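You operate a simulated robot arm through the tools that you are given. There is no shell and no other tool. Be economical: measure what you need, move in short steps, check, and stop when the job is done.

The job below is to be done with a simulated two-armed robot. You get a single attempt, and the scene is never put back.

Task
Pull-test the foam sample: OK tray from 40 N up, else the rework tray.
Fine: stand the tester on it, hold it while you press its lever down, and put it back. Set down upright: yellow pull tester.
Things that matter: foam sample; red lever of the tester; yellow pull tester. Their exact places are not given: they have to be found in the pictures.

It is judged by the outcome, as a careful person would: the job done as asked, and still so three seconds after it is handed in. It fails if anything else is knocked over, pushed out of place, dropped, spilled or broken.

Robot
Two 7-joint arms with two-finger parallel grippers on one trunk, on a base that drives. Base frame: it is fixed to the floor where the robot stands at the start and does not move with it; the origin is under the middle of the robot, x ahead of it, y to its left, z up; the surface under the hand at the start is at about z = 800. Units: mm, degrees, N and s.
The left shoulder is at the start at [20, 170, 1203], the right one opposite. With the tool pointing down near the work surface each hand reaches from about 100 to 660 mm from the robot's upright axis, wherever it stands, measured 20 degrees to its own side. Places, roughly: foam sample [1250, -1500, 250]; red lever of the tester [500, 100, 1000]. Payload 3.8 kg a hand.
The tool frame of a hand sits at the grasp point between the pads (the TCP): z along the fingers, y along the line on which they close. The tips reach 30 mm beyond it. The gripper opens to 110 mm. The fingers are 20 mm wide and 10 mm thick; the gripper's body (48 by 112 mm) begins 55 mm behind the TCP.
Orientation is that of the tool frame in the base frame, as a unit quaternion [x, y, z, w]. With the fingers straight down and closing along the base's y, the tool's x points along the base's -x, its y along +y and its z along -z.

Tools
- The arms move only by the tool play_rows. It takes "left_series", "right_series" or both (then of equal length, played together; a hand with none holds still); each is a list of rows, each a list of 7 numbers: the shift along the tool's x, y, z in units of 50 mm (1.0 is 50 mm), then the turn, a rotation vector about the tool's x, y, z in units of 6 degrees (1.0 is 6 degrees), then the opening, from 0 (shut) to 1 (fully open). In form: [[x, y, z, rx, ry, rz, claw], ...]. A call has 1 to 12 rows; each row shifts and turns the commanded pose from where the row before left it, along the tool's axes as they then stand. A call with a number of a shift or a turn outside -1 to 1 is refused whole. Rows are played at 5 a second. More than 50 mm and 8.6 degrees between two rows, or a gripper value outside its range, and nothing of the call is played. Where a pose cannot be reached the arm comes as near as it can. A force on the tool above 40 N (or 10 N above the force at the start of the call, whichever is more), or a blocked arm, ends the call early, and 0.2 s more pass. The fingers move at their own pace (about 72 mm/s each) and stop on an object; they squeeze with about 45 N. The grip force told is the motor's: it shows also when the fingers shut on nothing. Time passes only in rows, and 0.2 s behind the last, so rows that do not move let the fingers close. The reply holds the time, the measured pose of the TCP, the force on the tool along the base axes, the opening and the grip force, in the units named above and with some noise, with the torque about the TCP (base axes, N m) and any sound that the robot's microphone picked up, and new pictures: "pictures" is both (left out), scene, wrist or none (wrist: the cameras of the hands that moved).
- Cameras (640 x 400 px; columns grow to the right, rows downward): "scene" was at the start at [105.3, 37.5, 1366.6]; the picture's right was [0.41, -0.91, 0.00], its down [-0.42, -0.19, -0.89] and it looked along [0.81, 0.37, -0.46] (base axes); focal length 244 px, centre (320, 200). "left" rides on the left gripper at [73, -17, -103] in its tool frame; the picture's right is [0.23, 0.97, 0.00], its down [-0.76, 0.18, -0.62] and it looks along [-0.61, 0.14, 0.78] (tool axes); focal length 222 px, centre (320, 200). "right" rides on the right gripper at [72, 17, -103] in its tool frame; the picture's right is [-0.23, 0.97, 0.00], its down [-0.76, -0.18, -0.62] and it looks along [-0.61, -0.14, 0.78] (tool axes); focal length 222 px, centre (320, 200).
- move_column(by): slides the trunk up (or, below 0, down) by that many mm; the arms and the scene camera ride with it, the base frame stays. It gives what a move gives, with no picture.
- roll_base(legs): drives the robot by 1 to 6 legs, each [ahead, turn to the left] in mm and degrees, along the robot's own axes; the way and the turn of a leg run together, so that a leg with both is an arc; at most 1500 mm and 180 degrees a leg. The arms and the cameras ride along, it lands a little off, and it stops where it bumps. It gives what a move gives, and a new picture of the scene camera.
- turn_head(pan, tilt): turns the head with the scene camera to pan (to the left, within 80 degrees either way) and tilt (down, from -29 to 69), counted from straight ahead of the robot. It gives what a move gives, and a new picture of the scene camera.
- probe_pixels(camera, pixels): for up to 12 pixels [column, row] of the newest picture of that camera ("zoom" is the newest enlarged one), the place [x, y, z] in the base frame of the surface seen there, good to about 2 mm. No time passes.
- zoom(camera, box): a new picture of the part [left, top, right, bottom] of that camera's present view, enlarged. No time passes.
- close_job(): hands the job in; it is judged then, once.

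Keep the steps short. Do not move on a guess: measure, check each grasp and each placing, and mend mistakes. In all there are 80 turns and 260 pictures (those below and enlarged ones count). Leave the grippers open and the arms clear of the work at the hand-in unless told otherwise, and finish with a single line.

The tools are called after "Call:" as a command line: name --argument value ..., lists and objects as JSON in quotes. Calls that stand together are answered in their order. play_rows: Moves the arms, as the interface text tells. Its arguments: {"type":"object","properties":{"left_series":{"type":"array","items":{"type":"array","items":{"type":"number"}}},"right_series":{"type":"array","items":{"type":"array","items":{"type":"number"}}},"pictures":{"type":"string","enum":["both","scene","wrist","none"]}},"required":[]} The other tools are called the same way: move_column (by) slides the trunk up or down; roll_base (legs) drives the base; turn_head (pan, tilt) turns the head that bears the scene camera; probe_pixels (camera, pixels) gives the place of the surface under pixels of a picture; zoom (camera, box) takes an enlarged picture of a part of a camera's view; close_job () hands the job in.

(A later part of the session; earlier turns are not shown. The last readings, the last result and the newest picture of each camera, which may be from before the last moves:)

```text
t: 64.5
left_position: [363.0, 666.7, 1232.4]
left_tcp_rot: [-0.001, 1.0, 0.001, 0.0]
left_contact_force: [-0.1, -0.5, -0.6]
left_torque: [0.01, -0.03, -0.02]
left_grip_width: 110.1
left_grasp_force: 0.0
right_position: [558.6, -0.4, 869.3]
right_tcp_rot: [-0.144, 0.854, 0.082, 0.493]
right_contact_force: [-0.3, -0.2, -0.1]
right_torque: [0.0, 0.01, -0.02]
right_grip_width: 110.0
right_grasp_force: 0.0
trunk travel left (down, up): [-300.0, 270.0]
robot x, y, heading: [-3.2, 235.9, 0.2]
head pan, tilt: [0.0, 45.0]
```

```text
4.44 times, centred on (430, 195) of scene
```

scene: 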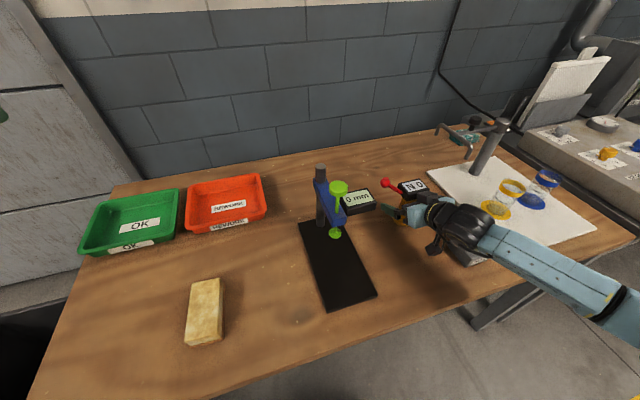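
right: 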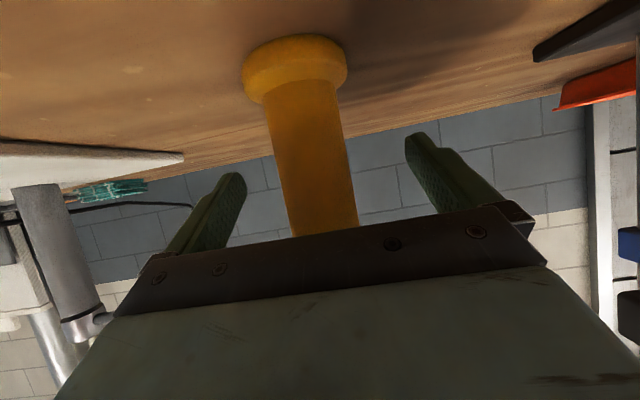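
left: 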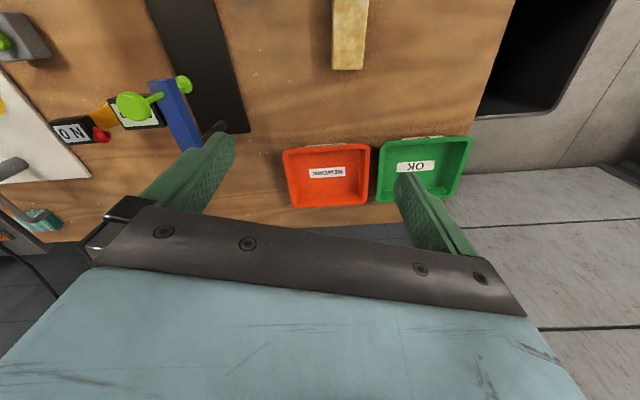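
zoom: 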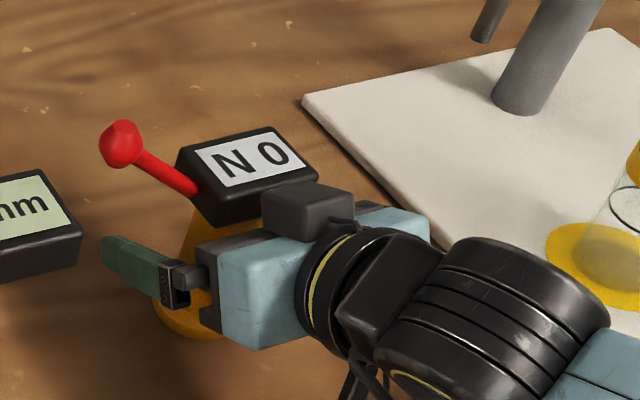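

The column is between the fingers and centred. I'll close the gripper.

Call:
play_rows --right_series '[[0, 0, 0, 0, 0, 0, 0.6], [0, 0, 0, 0, 0, 0, 0], [0, 0, 0, 0, 0, 0, 0], [0, 0, 0, 0, 0, 0, 0], [0, 0, 0, 0, 0, 0, 0]]' --pictures "wrist"

Call:
zoom --camera "scene" --box '[370, 150, 490, 240]'

```text
t: 65.7
left_position: [362.2, 666.5, 1233.2]
left_tcp_rot: [-0.002, 1.0, 0.0, 0.0]
left_contact_force: [0.1, 0.0, -0.3]
left_torque: [0.0, -0.02, 0.0]
left_grip_width: 110.1
left_grasp_force: 0.1
right_position: [557.1, -0.8, 869.1]
right_tcp_rot: [-0.144, 0.854, 0.083, 0.493]
right_contact_force: [1.4, -2.7, 1.9]
right_torque: [0.02, -0.03, -0.01]
right_grip_width: 42.0
right_grasp_force: 44.7
trunk travel left (down, up): [-300.0, 270.0]
robot x, y, heading: [-0.6, 230.7, 0.1]
head pan, tilt: [0.0, 45.0]
```

right: 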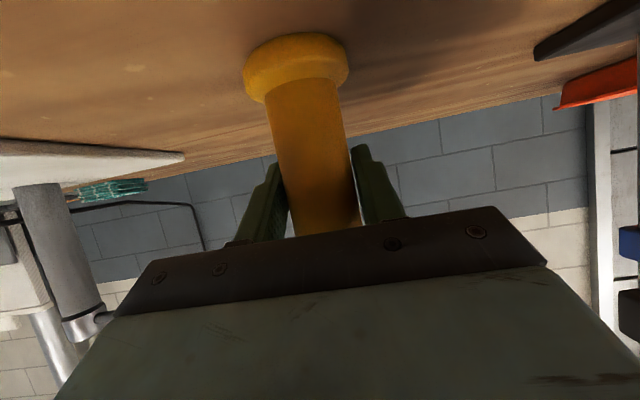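

```text
4.44 times, centred on (430, 195) of scene
```

zoom: 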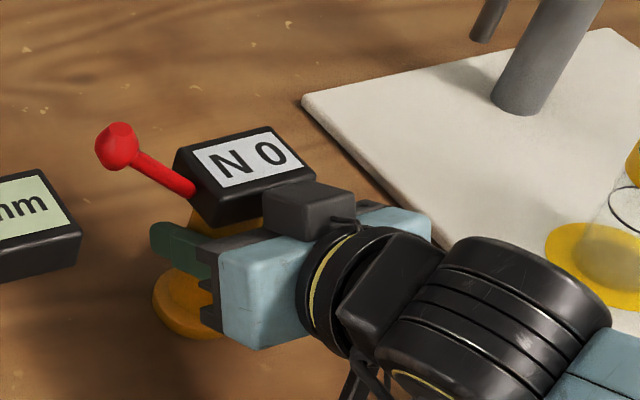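

It's gripped at 42 mm wide with 45 N. The return place is TCP (557,-0.8,869). I'll lift 150 mm straight up.

Call:
play_rows --right_series '[[-0.433, 0, -0.25, 0, 0, 0, 0], [-0.866, 0, -0.5, 0, 0, 0, 0], [-0.866, 0, -0.5, 0, 0, 0, 0], [-0.433, 0, -0.25, 0, 0, 0, 0], [0, 0, 0, 0, 0, 0, 0]]' --pictures "both"

Call:
probe_pixels --camera "scene" --pixels '[[357, 200], [375, 204], [338, 187]]'

```text
t: 66.9
left_position: [363.8, 666.9, 1231.5]
left_tcp_rot: [-0.001, 1.0, 0.001, -0.001]
left_contact_force: [0.2, -0.5, -0.1]
left_torque: [0.03, 0.0, 0.03]
left_grip_width: 109.7
left_grasp_force: 0.1
right_position: [557.2, -1.5, 1018.4]
right_tcp_rot: [-0.144, 0.854, 0.084, 0.493]
right_contact_force: [-0.8, 0.6, -6.9]
right_torque: [-0.01, 0.0, 0.0]
right_grip_width: 41.8
right_grasp_force: 45.0
trunk travel left (down, up): [-300.0, 270.0]
robot x, y, heading: [-5.9, 232.2, -0.0]
head pan, tilt: [0.0, 45.0]
```

scene: 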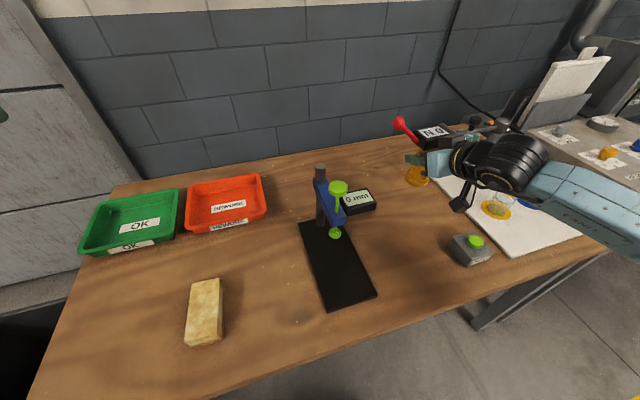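
right: 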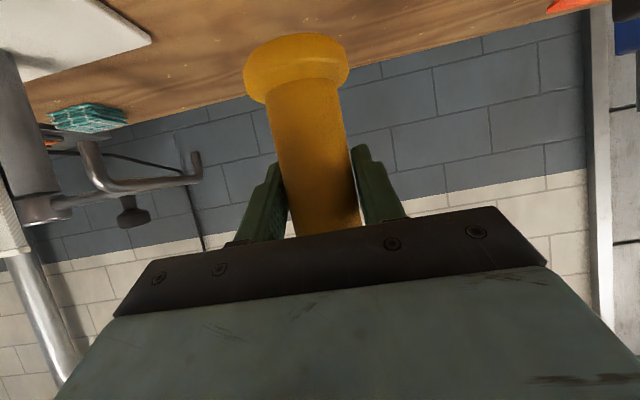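

```text
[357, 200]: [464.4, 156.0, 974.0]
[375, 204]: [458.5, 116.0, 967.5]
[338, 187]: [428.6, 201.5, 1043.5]
```

The lift is clean, about 0.7 kg. I'll reposition the base so the block lies well in front of both arms: back, left, then forward.

Call:
roll_base --legs '[[-350, 0], [0, 90], [290, 0], [0, -90]]'

```text
t: 78.4
left_position: [14.7, 949.7, 1230.6]
left_tcp_rot: [0.003, 1.0, 0.0, 0.0]
left_contact_force: [-1.4, 0.8, 0.4]
left_torque: [-0.01, 0.0, -0.02]
left_grip_width: 110.2
left_grasp_force: 0.1
right_position: [200.9, 279.8, 1018.0]
right_tcp_rot: [-0.14, 0.854, 0.081, 0.494]
right_contact_force: [-0.4, 0.1, -5.4]
right_torque: [-0.01, -0.01, 0.02]
right_grip_width: 41.9
right_grasp_force: 44.3
trunk travel left (down, up): [-300.0, 270.0]
robot x, y, heading: [-359.6, 520.2, -0.5]
head pan, tilt: [0.0, 45.0]
```

scene: 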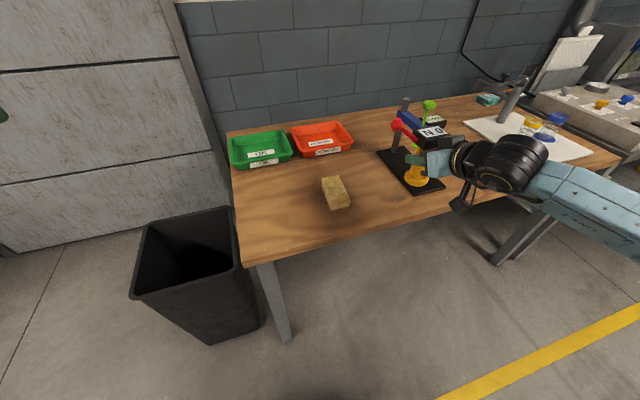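

Before driving forward I'll shift the right hand 170 mm to the left so the tester stays away from the gauge.

Call:
play_rows --right_series '[[-0.139, 0.804, 0.24, 0, 0, 0, 0], [-0.139, 0.804, 0.24, 0, 0, 0, 0], [-0.139, 0.804, 0.24, 0, 0, 0, 0], [-0.139, 0.804, 0.24, 0, 0, 0, 0]]' --pictures "none"

Call:
roll_base --legs '[[170, 0]]'

```text
t: 79.4
left_position: [13.7, 951.4, 1231.2]
left_tcp_rot: [0.004, 1.0, 0.001, 0.001]
left_contact_force: [0.0, 0.1, -0.2]
left_torque: [-0.01, 0.0, 0.01]
left_grip_width: 110.3
left_grasp_force: 0.2
right_position: [201.9, 450.3, 1017.5]
right_tcp_rot: [-0.139, 0.855, 0.08, 0.493]
right_contact_force: [0.0, 0.2, -6.0]
right_torque: [-0.03, 0.03, 0.01]
right_grip_width: 42.4
right_grasp_force: 45.0
trunk travel left (down, up): [-300.0, 270.0]
robot x, y, heading: [-359.2, 520.0, -0.5]
head pan, tilt: [0.0, 45.0]
```

```text
t: 80.9
left_position: [184.8, 946.7, 1231.0]
left_tcp_rot: [0.004, 1.0, 0.0, 0.001]
left_contact_force: [0.5, 0.6, 0.6]
left_torque: [-0.03, 0.01, 0.02]
left_grip_width: 109.9
left_grasp_force: 0.1
right_position: [371.1, 447.8, 1017.6]
right_tcp_rot: [-0.139, 0.856, 0.08, 0.492]
right_contact_force: [1.1, 0.9, -6.2]
right_torque: [0.0, 0.04, 0.0]
right_grip_width: 41.9
right_grasp_force: 44.4
trunk travel left (down, up): [-300.0, 270.0]
robot x, y, heading: [-188.2, 518.2, -0.2]
head pan, tilt: [0.0, 45.0]
```

scene: 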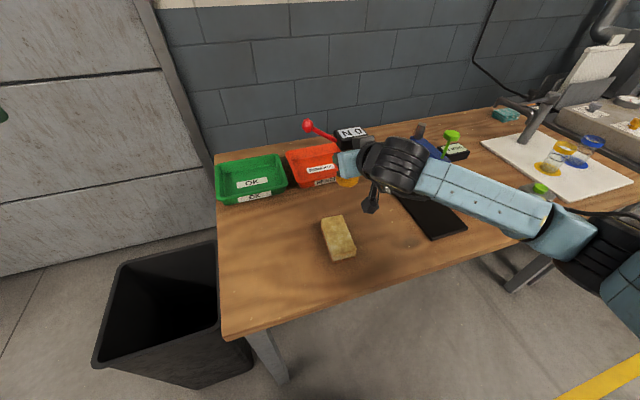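

I'll re-measure the block from here.

Call:
zoom --camera "scene" --box '[300, 205, 380, 270]'

Call:
probe_pixels --camera "zoom" --pixels '[[180, 100], [330, 90], [250, 380], [440, 340], [300, 220], [190, 180], [380, 200], [255, 95], [340, 360]]'

```text
6.15 times, centred on (340, 238) of scene
```

zoom: 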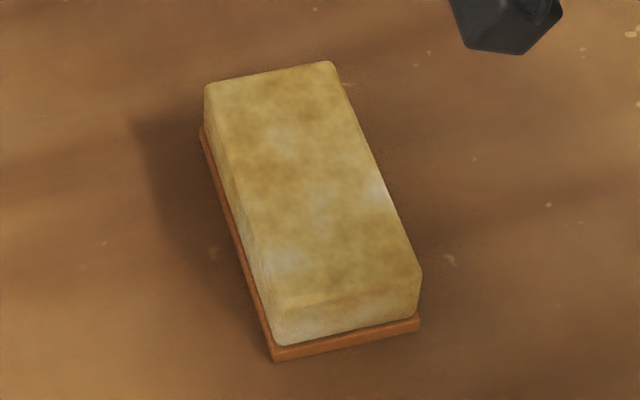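

```text
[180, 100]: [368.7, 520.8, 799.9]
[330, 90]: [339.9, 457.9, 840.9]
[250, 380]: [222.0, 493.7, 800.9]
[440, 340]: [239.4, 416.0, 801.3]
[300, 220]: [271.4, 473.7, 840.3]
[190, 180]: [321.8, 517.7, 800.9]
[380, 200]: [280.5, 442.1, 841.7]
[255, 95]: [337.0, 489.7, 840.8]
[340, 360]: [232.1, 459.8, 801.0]
```

Call:
probe_pixels --camera "zoom" --pixels '[[213, 90], [327, 68], [415, 268], [275, 300], [340, 325], [275, 355], [418, 325]]'

```text
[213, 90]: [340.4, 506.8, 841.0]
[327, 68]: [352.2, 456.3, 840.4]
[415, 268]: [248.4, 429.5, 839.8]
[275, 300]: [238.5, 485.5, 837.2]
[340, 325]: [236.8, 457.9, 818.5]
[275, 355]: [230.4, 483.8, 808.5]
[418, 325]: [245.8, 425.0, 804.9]
```

The block top is centred at (295,469), z 841. I'll bring the tester above it at TCP z≈960, 50 mm up.

Call:
play_rows --right_series '[[0.552, 0.293, -0.183, 0, 0, 0, 0], [0.552, 0.293, -0.183, 0, 0, 0, 0], [0.552, 0.293, -0.183, 0, 0, 0, 0], [0, 0, 0, 0, 0, 0, 0]]' --pictures "both"

```text
t: 81.9
left_position: [182.2, 947.8, 1232.3]
left_tcp_rot: [0.004, 1.0, 0.0, 0.001]
left_contact_force: [0.0, -0.6, 1.1]
left_torque: [-0.02, 0.0, -0.01]
left_grip_width: 110.2
left_grasp_force: 0.2
right_position: [346.9, 453.5, 996.3]
right_tcp_rot: [-0.139, 0.855, 0.08, 0.493]
right_contact_force: [0.6, -0.7, -6.1]
right_torque: [-0.06, -0.02, -0.03]
right_grip_width: 41.9
right_grasp_force: 45.1
right hand out of reach, approached as far as the arm can: row 2, 3
trunk travel left (down, up): [-300.0, 270.0]
robot x, y, heading: [-184.8, 517.8, -0.4]
head pan, tilt: [0.0, 45.0]
```

scene: 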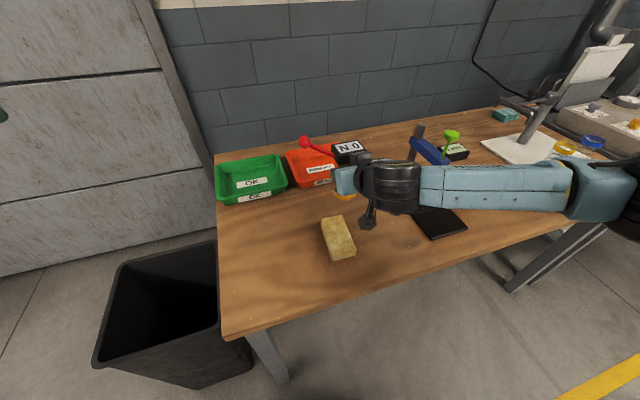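
right: 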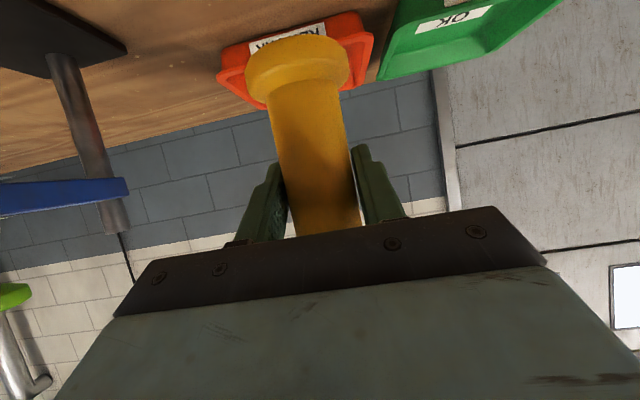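

The arm can't fold in further here, so I'll back the base 85 mm instead.

Call:
roll_base --legs '[[-85, 0]]'

```text
t: 82.9
left_position: [97.3, 948.8, 1231.5]
left_tcp_rot: [0.004, 1.0, -0.001, 0.001]
left_contact_force: [0.3, -0.2, -0.3]
left_torque: [0.03, -0.02, -0.01]
left_grip_width: 110.0
left_grasp_force: 0.0
right_position: [261.2, 454.3, 998.1]
right_tcp_rot: [-0.139, 0.855, 0.08, 0.494]
right_contact_force: [-1.0, 0.4, -4.5]
right_torque: [0.0, 0.03, -0.01]
right_grip_width: 42.1
right_grasp_force: 44.9
trunk travel left (down, up): [-300.0, 270.0]
robot x, y, heading: [-271.3, 517.8, -0.3]
head pan, tilt: [0.0, 45.0]
```

scene: 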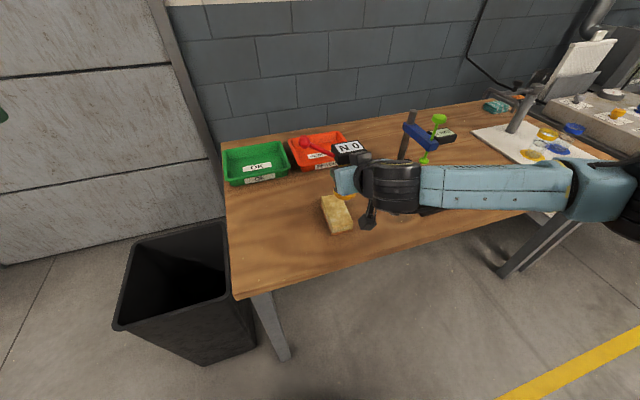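

Call:
play_rows --right_series '[[0.228, 0.034, 0.562, 0, 0, 0, 0], [0.228, 0.034, 0.562, 0, 0, 0, 0], [0, 0, 0, 0, 0, 0, 0]]' --pictures "both"

Call:
zoom --camera "scene" --box '[280, 120, 440, 250]'

```text
t: 83.7
left_position: [97.9, 948.4, 1231.2]
left_tcp_rot: [0.004, 1.0, 0.0, -0.001]
left_contact_force: [0.2, -0.1, -0.2]
left_torque: [-0.02, 0.0, -0.02]
left_grip_width: 110.1
left_grasp_force: 0.0
right_position: [268.2, 452.7, 990.2]
right_tcp_rot: [-0.14, 0.857, 0.08, 0.49]
right_contact_force: [0.8, 0.3, -5.5]
right_torque: [-0.02, 0.04, -0.04]
right_grip_width: 42.2
right_grasp_force: 45.1
right hand out of reach, approached as far as the arm can: row 1, 2
trunk travel left (down, up): [-300.0, 270.0]
robot x, y, heading: [-276.2, 521.8, -0.6]
head pan, tilt: [0.0, 45.0]
```

scene: 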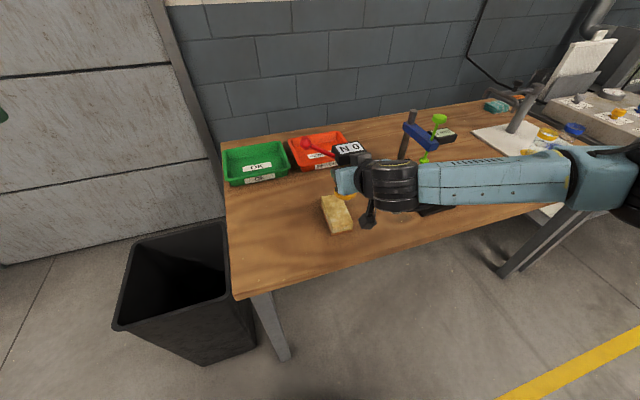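
right: 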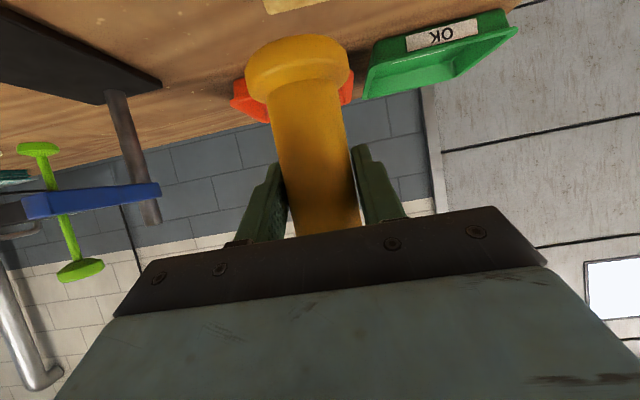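

```text
3.08 times, centred on (360, 185) of scene
```

zoom: 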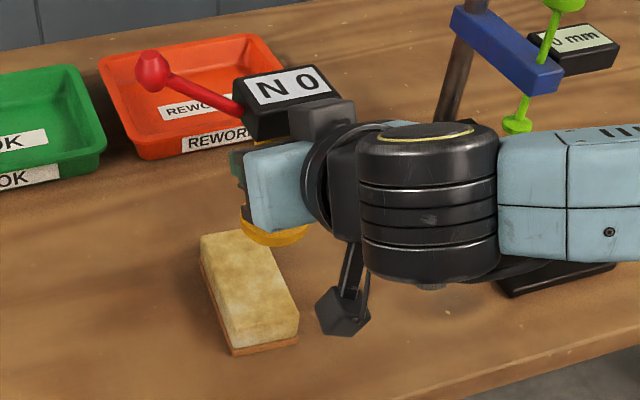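

The limit is the elbow being folded too far. Raising the trunk will open the arm, so I'll raise it 150 mm and then reach down.

Call:
move_column --by 150

Call:
play_rows --right_series '[[0.6, 0, 0.35, 0, 0, 0, 0], [0.6, 0, 0.35, 0, 0, 0, 0], [0.6, 0, 0.35, 0, 0, 0, 0], [0.6, 0, 0.35, 0, 0, 0, 0]]' --pictures "none"

```text
t: 85.5
left_position: [98.7, 947.5, 1381.5]
left_tcp_rot: [0.005, 1.0, 0.0, 0.0]
left_contact_force: [0.2, -0.3, -0.7]
left_torque: [0.0, 0.02, 0.01]
left_grip_width: 110.1
left_grasp_force: 0.1
right_position: [269.5, 451.7, 1140.8]
right_tcp_rot: [-0.14, 0.857, 0.08, 0.49]
right_contact_force: [-0.7, 0.5, -6.4]
right_torque: [0.04, -0.01, 0.01]
right_grip_width: 41.9
right_grasp_force: 44.8
trunk travel left (down, up): [-450.0, 120.0]
robot x, y, heading: [-270.6, 521.4, -0.6]
head pan, tilt: [0.0, 45.0]
```

```text
t: 86.5
left_position: [98.6, 949.3, 1381.3]
left_tcp_rot: [0.004, 1.0, -0.001, 0.0]
left_contact_force: [0.0, -0.2, 0.6]
left_torque: [-0.03, 0.01, 0.0]
left_grip_width: 109.8
left_grasp_force: 0.0
right_position: [269.3, 452.3, 1140.9]
right_tcp_rot: [-0.14, 0.856, 0.08, 0.49]
right_contact_force: [-0.3, -0.3, -6.0]
right_torque: [-0.03, 0.01, -0.01]
right_grip_width: 41.8
right_grasp_force: 45.4
right hand out of reach, approached as far as the arm can: row 1, 2, 3, 4
trunk travel left (down, up): [-450.0, 120.0]
robot x, y, heading: [-272.7, 518.6, -0.5]
head pan, tilt: [0.0, 45.0]
```

It's stuck against a joint limit. I'll back out the way it came, to the right and forward.

Call:
play_rows --right_series '[[0.139, -0.804, -0.24, 0, 0, 0, 0], [0.139, -0.804, -0.24, 0, 0, 0, 0], [0.139, -0.804, -0.24, 0, 0, 0, 0]]' --pictures "none"

Call:
play_rows --right_series '[[0.6, 0, 0.35, 0, 0, 0, 0], [0.6, 0, 0.35, 0, 0, 0, 0]]' --pictures "scene"

```text
t: 87.3
left_position: [96.8, 947.4, 1382.4]
left_tcp_rot: [0.004, 1.0, 0.001, 0.0]
left_contact_force: [0.6, 0.9, 0.1]
left_torque: [0.06, -0.05, 0.02]
left_grip_width: 109.9
left_grasp_force: 0.1
right_position: [266.6, 323.9, 1140.4]
right_tcp_rot: [-0.139, 0.856, 0.08, 0.491]
right_contact_force: [-0.8, 0.0, -6.0]
right_torque: [0.01, 0.03, -0.01]
right_grip_width: 42.0
right_grasp_force: 45.3
trunk travel left (down, up): [-450.0, 120.0]
robot x, y, heading: [-273.3, 519.2, -0.4]
head pan, tilt: [0.0, 45.0]
```

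```text
t: 87.9
left_position: [98.5, 948.9, 1382.5]
left_tcp_rot: [0.005, 1.0, 0.0, 0.0]
left_contact_force: [0.8, 0.5, 0.4]
left_torque: [-0.05, -0.05, 0.01]
left_grip_width: 110.1
left_grasp_force: 0.0
right_position: [267.4, 322.4, 1071.9]
right_tcp_rot: [-0.14, 0.856, 0.079, 0.492]
right_contact_force: [0.9, -0.4, -3.5]
right_torque: [-0.03, 0.11, 0.04]
right_grip_width: 41.9
right_grasp_force: 44.8
trunk travel left (down, up): [-450.0, 120.0]
robot x, y, heading: [-268.6, 522.1, -0.4]
head pan, tilt: [0.0, 45.0]
```

scene: 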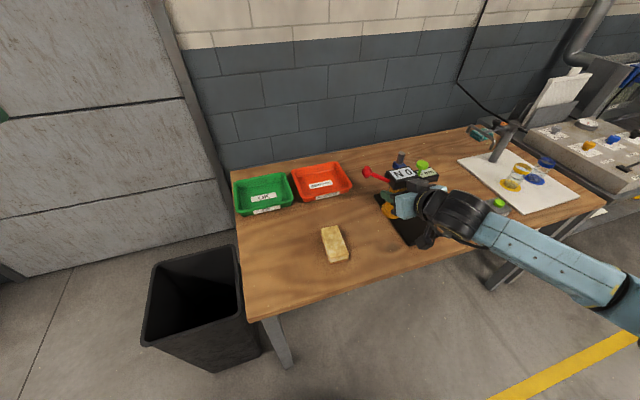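

It works on this side, with rel. y about -200. I'll descend another 100 mm here over free bench, then move left low down.

Call:
play_rows --right_series '[[0.576, 0, 0.336, 0, 0, 0, 0], [0.576, 0, 0.336, 0, 0, 0, 0], [0.576, 0, 0.336, 0, 0, 0, 0], [0, 0, 0, 0, 0, 0, 0]]' --pictures "none"

Call:
play_rows --right_series '[[-0.206, 0.656, 0.382, 0, 0, 0, 0], [-0.206, 0.656, 0.382, 0, 0, 0, 0], [-0.206, 0.656, 0.382, 0, 0, 0, 0]]' --pictures "scene"

```text
t: 88.9
left_position: [98.5, 949.2, 1381.8]
left_tcp_rot: [0.005, 1.0, 0.0, 0.0]
left_contact_force: [0.9, 0.8, -0.1]
left_torque: [-0.01, 0.0, 0.01]
left_grip_width: 109.9
left_grasp_force: 0.1
right_position: [267.0, 324.2, 970.3]
right_tcp_rot: [-0.139, 0.857, 0.08, 0.49]
right_contact_force: [-0.3, 0.1, -5.3]
right_torque: [-0.03, 0.08, -0.02]
right_grip_width: 42.1
right_grasp_force: 45.4
trunk travel left (down, up): [-450.0, 120.0]
robot x, y, heading: [-268.9, 523.7, -0.3]
head pan, tilt: [0.0, 45.0]
```

```text
t: 89.7
left_position: [98.2, 949.6, 1381.0]
left_tcp_rot: [0.005, 1.0, 0.0, 0.0]
left_contact_force: [-0.6, 0.4, 0.6]
left_torque: [-0.01, -0.04, 0.02]
left_grip_width: 110.1
left_grasp_force: 0.1
right_position: [275.9, 349.4, 968.5]
right_tcp_rot: [-0.141, 0.857, 0.082, 0.49]
right_contact_force: [0.3, 0.9, -5.8]
right_torque: [-0.06, 0.02, -0.01]
right_grip_width: 42.2
right_grasp_force: 45.0
right hand out of reach, approached as far as the arm can: row 1, 2, 3
trunk travel left (down, up): [-450.0, 120.0]
robot x, y, heading: [-273.2, 519.8, -0.4]
head pan, tilt: [0.0, 45.0]
```

scene: 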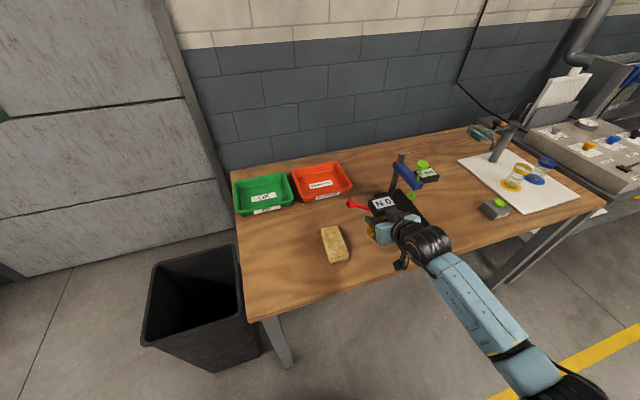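

Sideways reach is limited here, but turning the robot 12.5° left swings the tester exactly over the block, to about (300,471). The tester's bottom is at about 899, clear of everything on that arc.

Call:
roll_base --legs '[[0, 12.5]]'

Call:
zoom --camera "scene" --box '[290, 170, 450, 290]'

```text
t: 90.9
left_position: [-4.3, 1019.1, 1381.4]
left_tcp_rot: [-0.106, 0.994, 0.0, 0.0]
left_contact_force: [-0.6, -1.1, 0.4]
left_torque: [0.03, 0.0, -0.02]
left_grip_width: 110.0
left_grasp_force: 0.2
right_position: [296.9, 472.2, 967.2]
right_tcp_rot: [-0.234, 0.836, 0.136, 0.477]
right_contact_force: [-0.7, 0.5, -5.7]
right_torque: [-0.02, 0.01, 0.02]
right_grip_width: 41.9
right_grasp_force: 44.8
trunk travel left (down, up): [-450.0, 120.0]
robot x, y, heading: [-274.4, 516.9, 12.0]
head pan, tilt: [0.0, 45.0]
```

scene: 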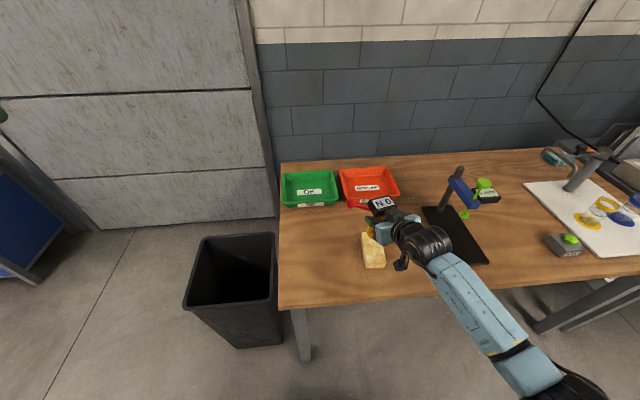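

```text
3.33 times, centred on (370, 230) of scene
```

zoom: 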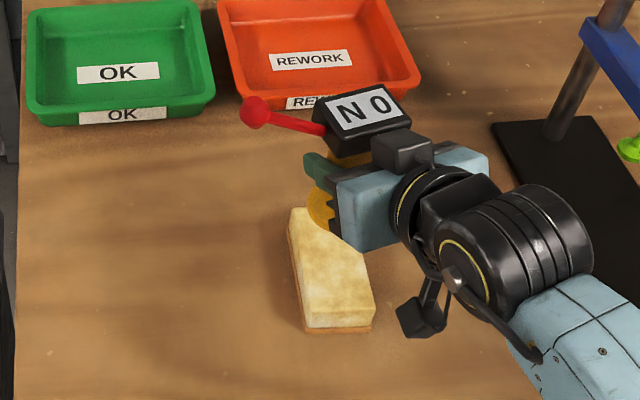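

The tester is above the block. I'll lower it 50 mm and check it's centred.

Call:
play_rows --right_series '[[0.43, -0.02, 0.2335, 0, 0, 0, 0], [0.43, -0.02, 0.2335, 0, 0, 0, 0], [0, 0, 0, 0, 0, 0, 0]]' --pictures "both"

Call:
zoom --camera "scene" --box '[310, 180, 430, 280]'

```text
t: 91.7
left_position: [-4.0, 1021.0, 1382.0]
left_tcp_rot: [-0.106, 0.994, 0.0, -0.001]
left_contact_force: [0.1, 0.1, 0.5]
left_torque: [0.0, -0.02, -0.02]
left_grip_width: 110.0
left_grasp_force: 0.0
right_position: [297.8, 469.2, 917.8]
right_tcp_rot: [-0.234, 0.836, 0.137, 0.477]
right_contact_force: [-0.2, 0.5, -6.0]
right_torque: [-0.06, -0.02, 0.0]
right_grip_width: 41.8
right_grasp_force: 44.5
trunk travel left (down, up): [-450.0, 120.0]
robot x, y, heading: [-274.5, 521.3, 12.1]
head pan, tilt: [0.0, 45.0]
```

scene: 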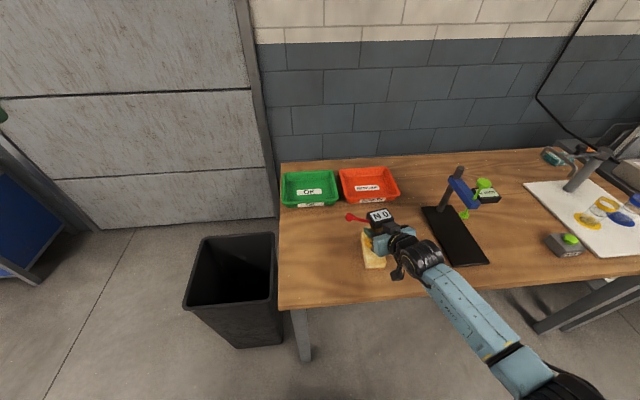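
right: 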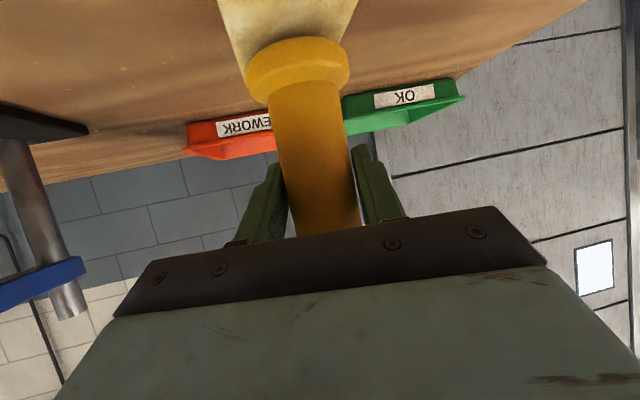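

```text
4.00 times, centred on (370, 230) of scene
```

zoom: 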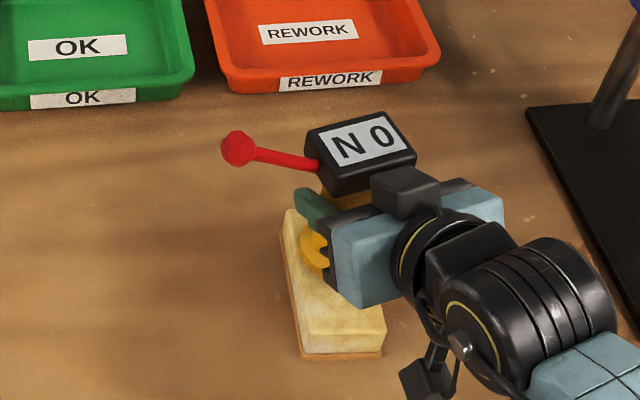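

Call:
probe_pixels --camera "right" --pixels '[[298, 60], [300, 85], [305, 120], [240, 25], [340, 25], [290, 10]]'

Call:
play_rows --right_series '[[0.086, 0, 0.051, 0, 0, 0, 0], [0.052, 0, 0.03, 0, 0, 0, 0], [0, 0, 0, 0, 0, 0, 0]]' --pictures "wrist"

```text
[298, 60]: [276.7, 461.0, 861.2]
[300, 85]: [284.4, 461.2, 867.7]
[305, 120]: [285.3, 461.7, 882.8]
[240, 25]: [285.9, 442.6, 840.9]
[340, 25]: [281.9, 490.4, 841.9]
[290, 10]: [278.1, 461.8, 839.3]
```

```text
t: 92.5
left_position: [-3.8, 1019.9, 1381.9]
left_tcp_rot: [-0.106, 0.994, 0.0, 0.0]
left_contact_force: [0.1, -0.4, 0.6]
left_torque: [-0.02, 0.03, 0.0]
left_grip_width: 110.0
left_grasp_force: 0.1
right_position: [298.3, 470.0, 910.2]
right_tcp_rot: [-0.235, 0.835, 0.138, 0.478]
right_contact_force: [0.3, 0.5, -6.2]
right_torque: [-0.03, 0.0, -0.01]
right_grip_width: 42.0
right_grasp_force: 45.4
trunk travel left (down, up): [-450.0, 120.0]
robot x, y, heading: [-270.1, 519.8, 11.8]
head pan, tilt: [0.0, 45.0]
```

right: 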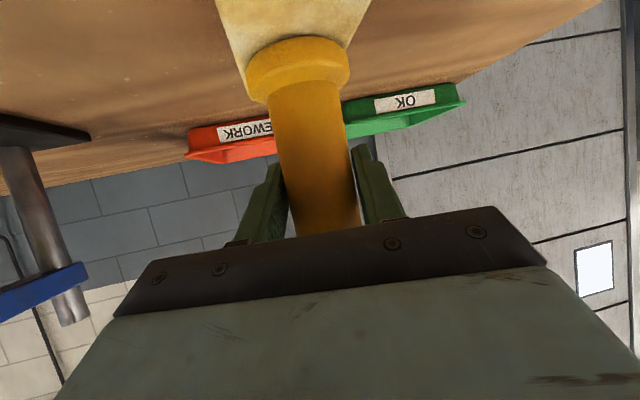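

Across the block it's centred within 1 mm. There's no contact yet: the load is still -6 N. I'll lower in 1.5 mm steps.

Call:
play_rows --right_series '[[0.026, 0, 0.015, 0, 0, 0, 0], [0.026, 0, 0.015, 0, 0, 0, 0], [0, 0, 0, 0, 0, 0, 0]]' --pictures "none"

```text
t: 93.3
left_position: [-5.3, 1019.8, 1383.1]
left_tcp_rot: [-0.107, 0.994, -0.001, 0.001]
left_contact_force: [-0.5, 0.1, -0.2]
left_torque: [0.02, -0.03, -0.01]
left_grip_width: 110.3
left_grasp_force: 0.1
right_position: [298.1, 470.1, 908.5]
right_tcp_rot: [-0.233, 0.835, 0.136, 0.479]
right_contact_force: [-0.2, -1.6, 1.8]
right_torque: [-0.05, -0.11, -0.04]
right_grip_width: 41.9
right_grasp_force: 45.0
trunk travel left (down, up): [-450.0, 120.0]
robot x, y, heading: [-273.0, 518.0, 12.3]
head pan, tilt: [0.0, 45.0]
```

Contact: the force went from -6 to +2 N. The tester stands on the block. Now I'll locate the knob.

Call:
zoom --camera "scene" --box '[330, 195, 420, 265]'

Call:
probe_pixels --camera "scene" --pixels '[[349, 217], [358, 219], [365, 220], [380, 216], [348, 214]]'

```text
5.71 times, centred on (375, 230) of scene
```

zoom: 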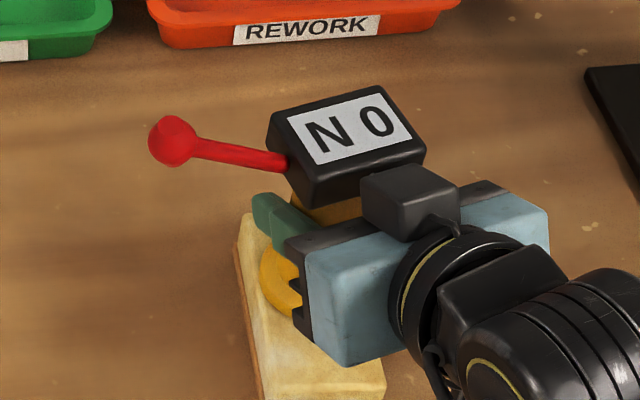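

```text
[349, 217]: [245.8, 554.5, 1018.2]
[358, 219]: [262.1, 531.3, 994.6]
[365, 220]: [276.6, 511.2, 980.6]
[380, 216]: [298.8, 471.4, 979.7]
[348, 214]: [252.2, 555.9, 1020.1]
```

The display probe reads a bit high, so I'll check whether the tester stands straight.

Call:
probe_pixels --camera "zoom" --pixels '[[300, 125], [365, 100], [395, 140], [330, 155], [345, 125], [290, 115], [175, 140], [240, 152], [345, 210], [318, 180]]'

Call:
zoom --camera "left" --box '[0, 0, 640, 400]'

```text
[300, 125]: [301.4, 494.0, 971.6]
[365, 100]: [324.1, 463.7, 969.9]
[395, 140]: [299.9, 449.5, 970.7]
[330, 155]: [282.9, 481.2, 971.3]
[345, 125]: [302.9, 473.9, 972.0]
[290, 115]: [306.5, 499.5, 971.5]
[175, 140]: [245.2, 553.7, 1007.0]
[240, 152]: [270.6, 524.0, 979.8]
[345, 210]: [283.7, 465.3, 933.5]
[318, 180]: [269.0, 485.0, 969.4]
```

```text
1.00 times, centred on (320, 200) of left (not enlarged: the box is as wide or as high as the picture)
```

zoom: 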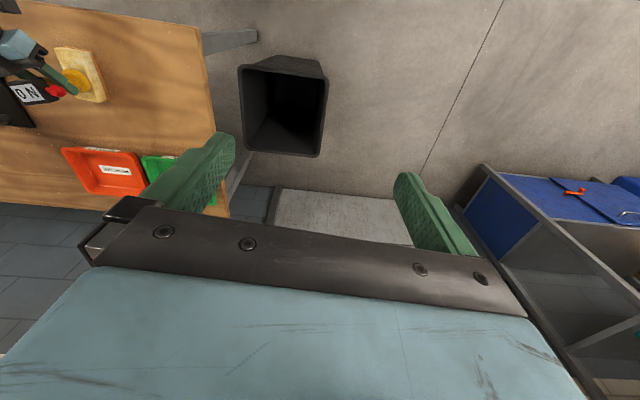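

The tester is level, with display z 970–972. The knob centre is about (252,557,1010) and its top about 1021. Now I'll bring the closed left hand over it at height.

Call:
play_rows --left_series '[[-0.277, -0.92, 0, 0, 0, 0, 0], [-0.277, -0.92, 0, 0, 0, 0, 0], [-0.277, -0.92, 0, 0, 0, 0, 0], [-0.277, -0.92, 0, 0, 0, 0, 0], [-0.277, -0.92, 0, 0, 0, 0, 0], [-0.277, -0.92, 0, 0, 0, 0, 0], [-0.277, -0.92, 0, 0, 0, 0, 0], [-0.277, -0.92, 0, 0, 0, 0, 0], [-0.277, -0.92, 0, 0, 0, 0, 0]]' --pictures "none"

Call:
play_rows --left_series '[[-0.277, -0.92, 0.1, 0, 0, 0, 0], [-0.277, -0.92, 0.1, 0, 0, 0, 0], [0, 0, 0.9, 0, 0, 0, 0], [0, 0, 0.9, 0, 0, 0, 0], [0, 0, 0.9, 0, 0, 0, 0]]' --pictures "both"

```text
t: 95.3
left_position: [127.7, 778.6, 1382.0]
left_tcp_rot: [-0.107, 0.994, 0.001, 0.001]
left_contact_force: [-0.6, -0.2, 0.4]
left_torque: [0.0, 0.01, 0.0]
left_grip_width: 0.0
left_grasp_force: 38.0
left hand out of reach, approached as far as the arm can: row 6, 7, 8, 9
right_position: [297.7, 468.8, 908.2]
right_tcp_rot: [-0.234, 0.835, 0.136, 0.478]
right_contact_force: [-0.7, -0.5, 11.3]
right_torque: [0.0, -0.42, -0.01]
right_grip_width: 42.1
right_grasp_force: 45.0
trunk travel left (down, up): [-450.0, 120.0]
robot x, y, heading: [-274.9, 519.6, 12.2]
head pan, tilt: [0.0, 45.0]
```

```text
t: 96.5
left_position: [133.1, 773.9, 1235.4]
left_tcp_rot: [-0.106, 0.994, 0.0, 0.002]
left_contact_force: [0.7, -0.2, 0.2]
left_torque: [0.03, 0.04, 0.02]
left_grip_width: 0.0
left_grasp_force: 38.1
left hand out of reach, approached as far as the arm can: row 1, 2
right_position: [297.1, 469.1, 909.2]
right_tcp_rot: [-0.235, 0.836, 0.137, 0.477]
right_contact_force: [-0.4, -0.7, 11.9]
right_torque: [-0.01, -0.36, -0.02]
right_grip_width: 41.9
right_grasp_force: 44.9
trunk travel left (down, up): [-450.0, 120.0]
robot x, y, heading: [-272.3, 521.0, 12.2]
head pan, tilt: [0.0, 45.0]
```

scene: 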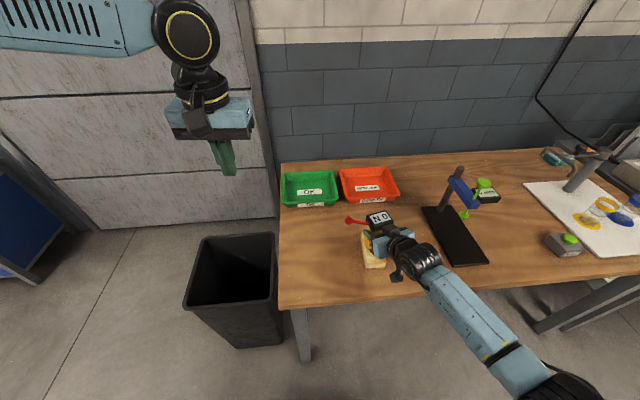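
left: 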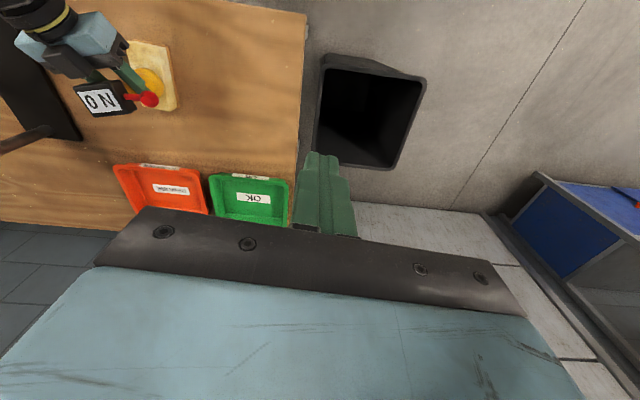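

Lower down the left hand has reach again. I'll continue toward the knob at z≈1200.

Call:
play_rows --left_series '[[-0.235, -0.79, 0.15, 0, 0, 0, 0], [-0.235, -0.79, 0.15, 0, 0, 0, 0], [-0.235, -0.79, 0.15, 0, 0, 0, 0], [-0.235, -0.79, 0.15, 0, 0, 0, 0], [-0.235, -0.79, 0.15, 0, 0, 0, 0], [-0.235, -0.79, 0.15, 0, 0, 0, 0], [0, 0, 0, 0, 0, 0, 0]]' --pictures "none"

```text
t: 98.1
left_position: [107.9, 733.9, 1226.3]
left_tcp_rot: [-0.106, 0.994, 0.0, 0.001]
left_contact_force: [0.0, -0.5, 0.0]
left_torque: [0.0, 0.01, 0.01]
left_grip_width: 0.0
left_grasp_force: 38.2
left hand out of reach, approached as far as the arm can: row 1, 2, 3, 4, 5, 6
right_position: [297.4, 469.4, 908.6]
right_tcp_rot: [-0.233, 0.836, 0.136, 0.478]
right_contact_force: [0.7, -0.2, 12.8]
right_torque: [0.12, -0.46, -0.01]
right_grip_width: 42.1
right_grasp_force: 44.6
trunk travel left (down, up): [-450.0, 120.0]
robot x, y, heading: [-271.8, 518.7, 12.2]
head pan, tilt: [0.0, 45.0]
```

The left arm is also limited moving inward with this yaw. I'll turn the left hand 45° inward and retry; the closing direction doesn't matter for pressing.

Call:
play_rows --left_series '[[0, 0, 0, 0, 0, 1, 0], [0, 0, 0, 0, 0, 1, 0], [0, 0, 0, 0, 0, 1, 0], [0, 0, 0, 0, 0, 1, 0], [0, 0, 0, 0, 0, 1, 0], [0, 0, 0, 0, 0, 1, 0], [0, 0, 0, 0, 0, 1, 0], [0, 0, 0, 0, 0, 1, 0]]' --pictures "none"

```text
t: 99.9
left_position: [108.9, 733.6, 1226.0]
left_tcp_rot: [0.308, 0.951, 0.001, 0.002]
left_contact_force: [0.5, -0.5, -0.5]
left_torque: [0.03, 0.03, 0.05]
left_grip_width: 0.2
left_grasp_force: 37.4
right_position: [296.8, 470.4, 908.1]
right_tcp_rot: [-0.234, 0.836, 0.136, 0.478]
right_contact_force: [-0.2, 0.5, 12.5]
right_torque: [0.16, -0.4, -0.03]
right_grip_width: 41.9
right_grasp_force: 45.2
trunk travel left (down, up): [-450.0, 120.0]
robot x, y, heading: [-275.4, 519.6, 12.2]
head pan, tilt: [0.0, 45.0]
```

Call:
play_rows --left_series '[[-0.732, -0.199, 0.1, 0, 0, 0, 0], [-0.732, -0.199, 0.1, 0, 0, 0, 0], [-0.732, -0.199, 0.1, 0, 0, 0, 0], [-0.732, -0.199, 0.1, 0, 0, 0, 0], [-0.732, -0.199, 0.1, 0, 0, 0, 0], [-0.732, -0.199, 0.1, 0, 0, 0, 0], [0, 0, 0, 0, 0, 0, 0]]' --pictures "both"

```text
t: 101.5
left_position: [108.8, 734.0, 1224.2]
left_tcp_rot: [0.308, 0.951, 0.001, 0.001]
left_contact_force: [-0.3, 0.0, 1.6]
left_torque: [-0.02, 0.03, 0.02]
left_grip_width: 0.3
left_grasp_force: 38.0
left hand out of reach, approached as far as the arm can: row 1, 2, 3, 4, 5, 6
right_position: [297.5, 470.0, 908.5]
right_tcp_rot: [-0.234, 0.836, 0.136, 0.478]
right_contact_force: [-0.8, 0.7, 13.3]
right_torque: [0.17, -0.35, 0.01]
right_grip_width: 41.9
right_grasp_force: 45.0
trunk travel left (down, up): [-450.0, 120.0]
robot x, y, heading: [-276.6, 514.5, 12.2]
head pan, tilt: [0.0, 45.0]
```

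scene: 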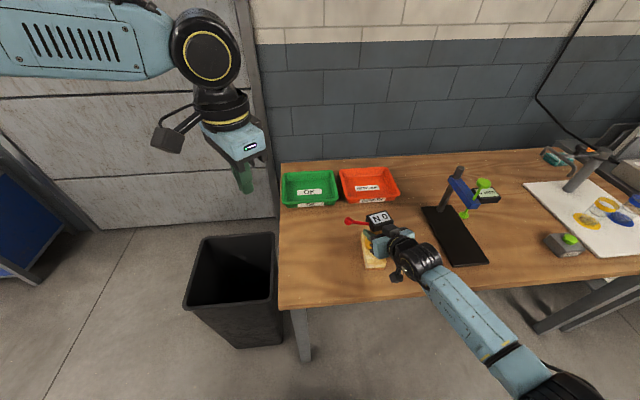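
left: 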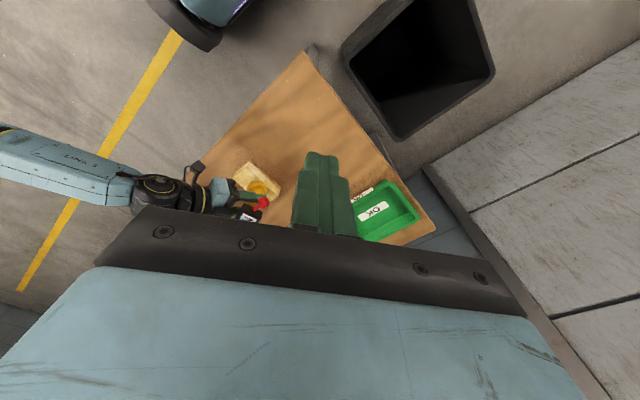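

I'll try lower: descend 120 mm at this spot, over empty bench, then go inward.

Call:
play_rows --left_series '[[0, 0, 0.8, 0, 0, 0, 0], [0, 0, 0.8, 0, 0, 0, 0], [0, 0, 0.8, 0, 0, 0, 0], [-0.732, -0.199, 0, 0, 0, 0, 0], [-0.732, -0.199, 0, 0, 0, 0, 0], [-0.732, -0.199, 0, 0, 0, 0, 0], [0, 0, 0, 0, 0, 0, 0]]' --pictures "none"

```text
t: 103.1
left_position: [98.9, 747.5, 1160.8]
left_tcp_rot: [0.308, 0.951, 0.001, 0.001]
left_contact_force: [-0.6, 0.0, -0.2]
left_torque: [0.04, -0.01, 0.01]
left_grip_width: 0.0
left_grasp_force: 36.8
left hand out of reach, approached as far as the arm can: row 1, 2, 3, 4, 5, 6
right_position: [297.3, 469.6, 908.0]
right_tcp_rot: [-0.234, 0.836, 0.137, 0.478]
right_contact_force: [-1.2, -0.6, 12.5]
right_torque: [0.04, -0.25, 0.01]
right_grip_width: 42.0
right_grasp_force: 44.5
trunk travel left (down, up): [-450.0, 120.0]
robot x, y, heading: [-271.2, 521.4, 12.0]
head pan, tilt: [0.0, 45.0]
```

The elbow seems to be folded to its limit. I'll first extend forward, away from the robot, then come inward.

Call:
play_rows --left_series '[[-0.603, 0.667, 0, 0, 0, 0, 0], [-0.603, 0.667, 0, 0, 0, 0, 0], [-0.603, 0.667, 0, 0, 0, 0, 0], [-0.603, 0.667, 0, 0, 0, 0, 0], [-0.2, -0.7, 0, 0, 0, 0, 0], [-0.2, -0.7, 0, 0, 0, 0, 0], [-0.2, -0.7, 0, 0, 0, 0, 0]]' --pictures "none"

```text
t: 104.7
left_position: [126.8, 758.5, 1197.8]
left_tcp_rot: [0.307, 0.952, 0.001, 0.002]
left_contact_force: [-0.6, 0.6, -0.3]
left_torque: [0.0, 0.02, 0.02]
left_grip_width: 0.0
left_grasp_force: 37.6
left hand out of reach, approached as far as the arm can: row 1, 2, 3, 4, 5, 6, 7
right_position: [297.9, 469.2, 909.8]
right_tcp_rot: [-0.235, 0.835, 0.137, 0.478]
right_contact_force: [-0.5, -0.3, 11.5]
right_torque: [-0.01, -0.22, 0.05]
right_grip_width: 42.0
right_grasp_force: 44.6
trunk travel left (down, up): [-450.0, 120.0]
robot x, y, heading: [-272.7, 518.1, 12.0]
head pan, tilt: [0.0, 45.0]
```

A wrist joint seems to be limiting. I'll turn the yaw back to neutral and then extend forward and down.

Call:
play_rows --left_series '[[0, 0, 0, 0, 0, -1, 0], [0, 0, 0, 0, 0, -1, 0], [0, 0, 0, 0, 0, -1, 0], [0, 0, 0, 0, 0, -1, 0], [0, 0, 0, 0, 0, -1, 0], [0, 0, 0, 0, 0, -1, 0], [0, 0, 0, 0, 0, -1, 0], [0, 0, 0, 0, 0, -1, 0]]' --pictures "none"

Call:
play_rows --left_series '[[-0.8, 0, 0, 0, 0, 0, 0], [-0.8, 0, 0, 0, 0, 0, 0], [-0.8, 0, 0, 0, 0, 0, 0], [0, 0, 0, 0, 0, 0, 0]]' --pictures "none"

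```text
t: 106.5
left_position: [126.3, 759.2, 1198.2]
left_tcp_rot: [-0.107, 0.994, 0.0, 0.001]
left_contact_force: [0.0, 0.2, 1.1]
left_torque: [0.04, 0.01, 0.02]
left_grip_width: 0.2
left_grasp_force: 37.4
right_position: [297.0, 469.2, 908.7]
right_tcp_rot: [-0.234, 0.836, 0.136, 0.478]
right_contact_force: [0.1, -0.6, 11.2]
right_torque: [0.02, -0.15, -0.03]
right_grip_width: 42.1
right_grasp_force: 45.5
trunk travel left (down, up): [-450.0, 120.0]
robot x, y, heading: [-272.8, 521.4, 12.0]
head pan, tilt: [0.0, 45.0]
```

```text
t: 107.5
left_position: [181.9, 825.3, 1213.4]
left_tcp_rot: [-0.106, 0.994, 0.0, 0.001]
left_contact_force: [0.4, 0.4, -0.7]
left_torque: [-0.01, -0.02, 0.02]
left_grip_width: 0.0
left_grasp_force: 38.0
left hand out of reach, approached as far as the arm can: row 1, 2, 3
right_position: [296.4, 470.3, 907.7]
right_tcp_rot: [-0.234, 0.836, 0.137, 0.478]
right_contact_force: [0.6, 0.3, 11.2]
right_torque: [0.05, -0.23, 0.01]
right_grip_width: 41.9
right_grasp_force: 45.3
trunk travel left (down, up): [-450.0, 120.0]
robot x, y, heading: [-270.6, 521.5, 12.3]
head pan, tilt: [0.0, 45.0]
```

The hand slid along a joint-limit surface. I'll take another route: outward, then far forward, then inward with a stretched arm.

Call:
play_rows --left_series '[[0, 0.8, 0, 0, 0, 0, 0], [0, 0.8, 0, 0, 0, 0, 0], [0, 0.8, 0, 0, 0, 0, 0], [-0.9, 0, 0, 0, 0, 0, 0], [-0.9, 0, 0, 0, 0, 0, 0]]' --pictures "none"

Call:
play_rows --left_series '[[0, -0.8, 0, 0, 0, 0, 0], [0, -0.8, 0, 0, 0, 0, 0], [0, -0.8, 0, 0, 0, 0, 0], [0, -0.8, 0, 0, 0, 0, 0], [0, -0.8, 0, 0, 0, 0, 0]]' --pictures "scene"

```text
t: 108.7
left_position: [217.5, 961.0, 1214.7]
left_tcp_rot: [-0.106, 0.994, -0.001, 0.001]
left_contact_force: [-0.6, 0.1, -0.3]
left_torque: [-0.02, 0.0, -0.02]
left_grip_width: 0.1
left_grasp_force: 38.2
left hand out of reach, approached as far as the arm can: row 5
right_position: [296.9, 469.5, 908.2]
right_tcp_rot: [-0.234, 0.835, 0.136, 0.479]
right_contact_force: [-2.1, 0.0, 10.3]
right_torque: [0.04, -0.14, 0.01]
right_grip_width: 41.8
right_grasp_force: 45.0
trunk travel left (down, up): [-450.0, 120.0]
robot x, y, heading: [-269.8, 523.8, 12.2]
head pan, tilt: [0.0, 45.0]
```

```text
t: 109.9
left_position: [172.1, 803.4, 1229.4]
left_tcp_rot: [-0.106, 0.994, 0.0, 0.0]
left_contact_force: [0.4, 0.1, -0.4]
left_torque: [-0.01, -0.02, -0.02]
left_grip_width: 0.1
left_grasp_force: 38.3
left hand out of reach, approached as far as the arm can: row 1, 2, 3, 4, 5
right_position: [297.6, 469.5, 908.1]
right_tcp_rot: [-0.234, 0.836, 0.137, 0.478]
right_contact_force: [-1.2, -0.9, 8.9]
right_torque: [0.02, -0.15, 0.04]
right_grip_width: 42.0
right_grasp_force: 45.1
trunk travel left (down, up): [-450.0, 120.0]
robot x, y, heading: [-274.4, 521.5, 12.1]
head pan, tilt: [0.0, 45.0]
```

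scene: 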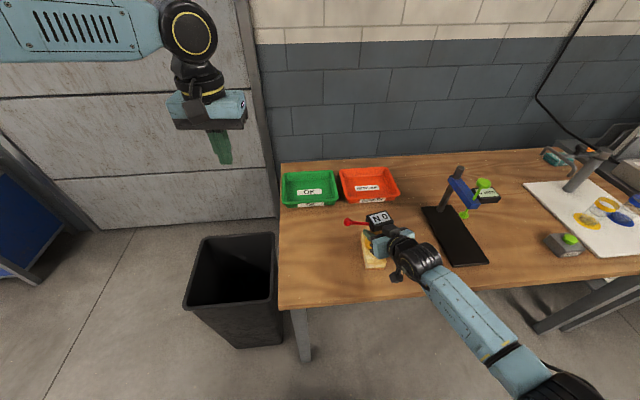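

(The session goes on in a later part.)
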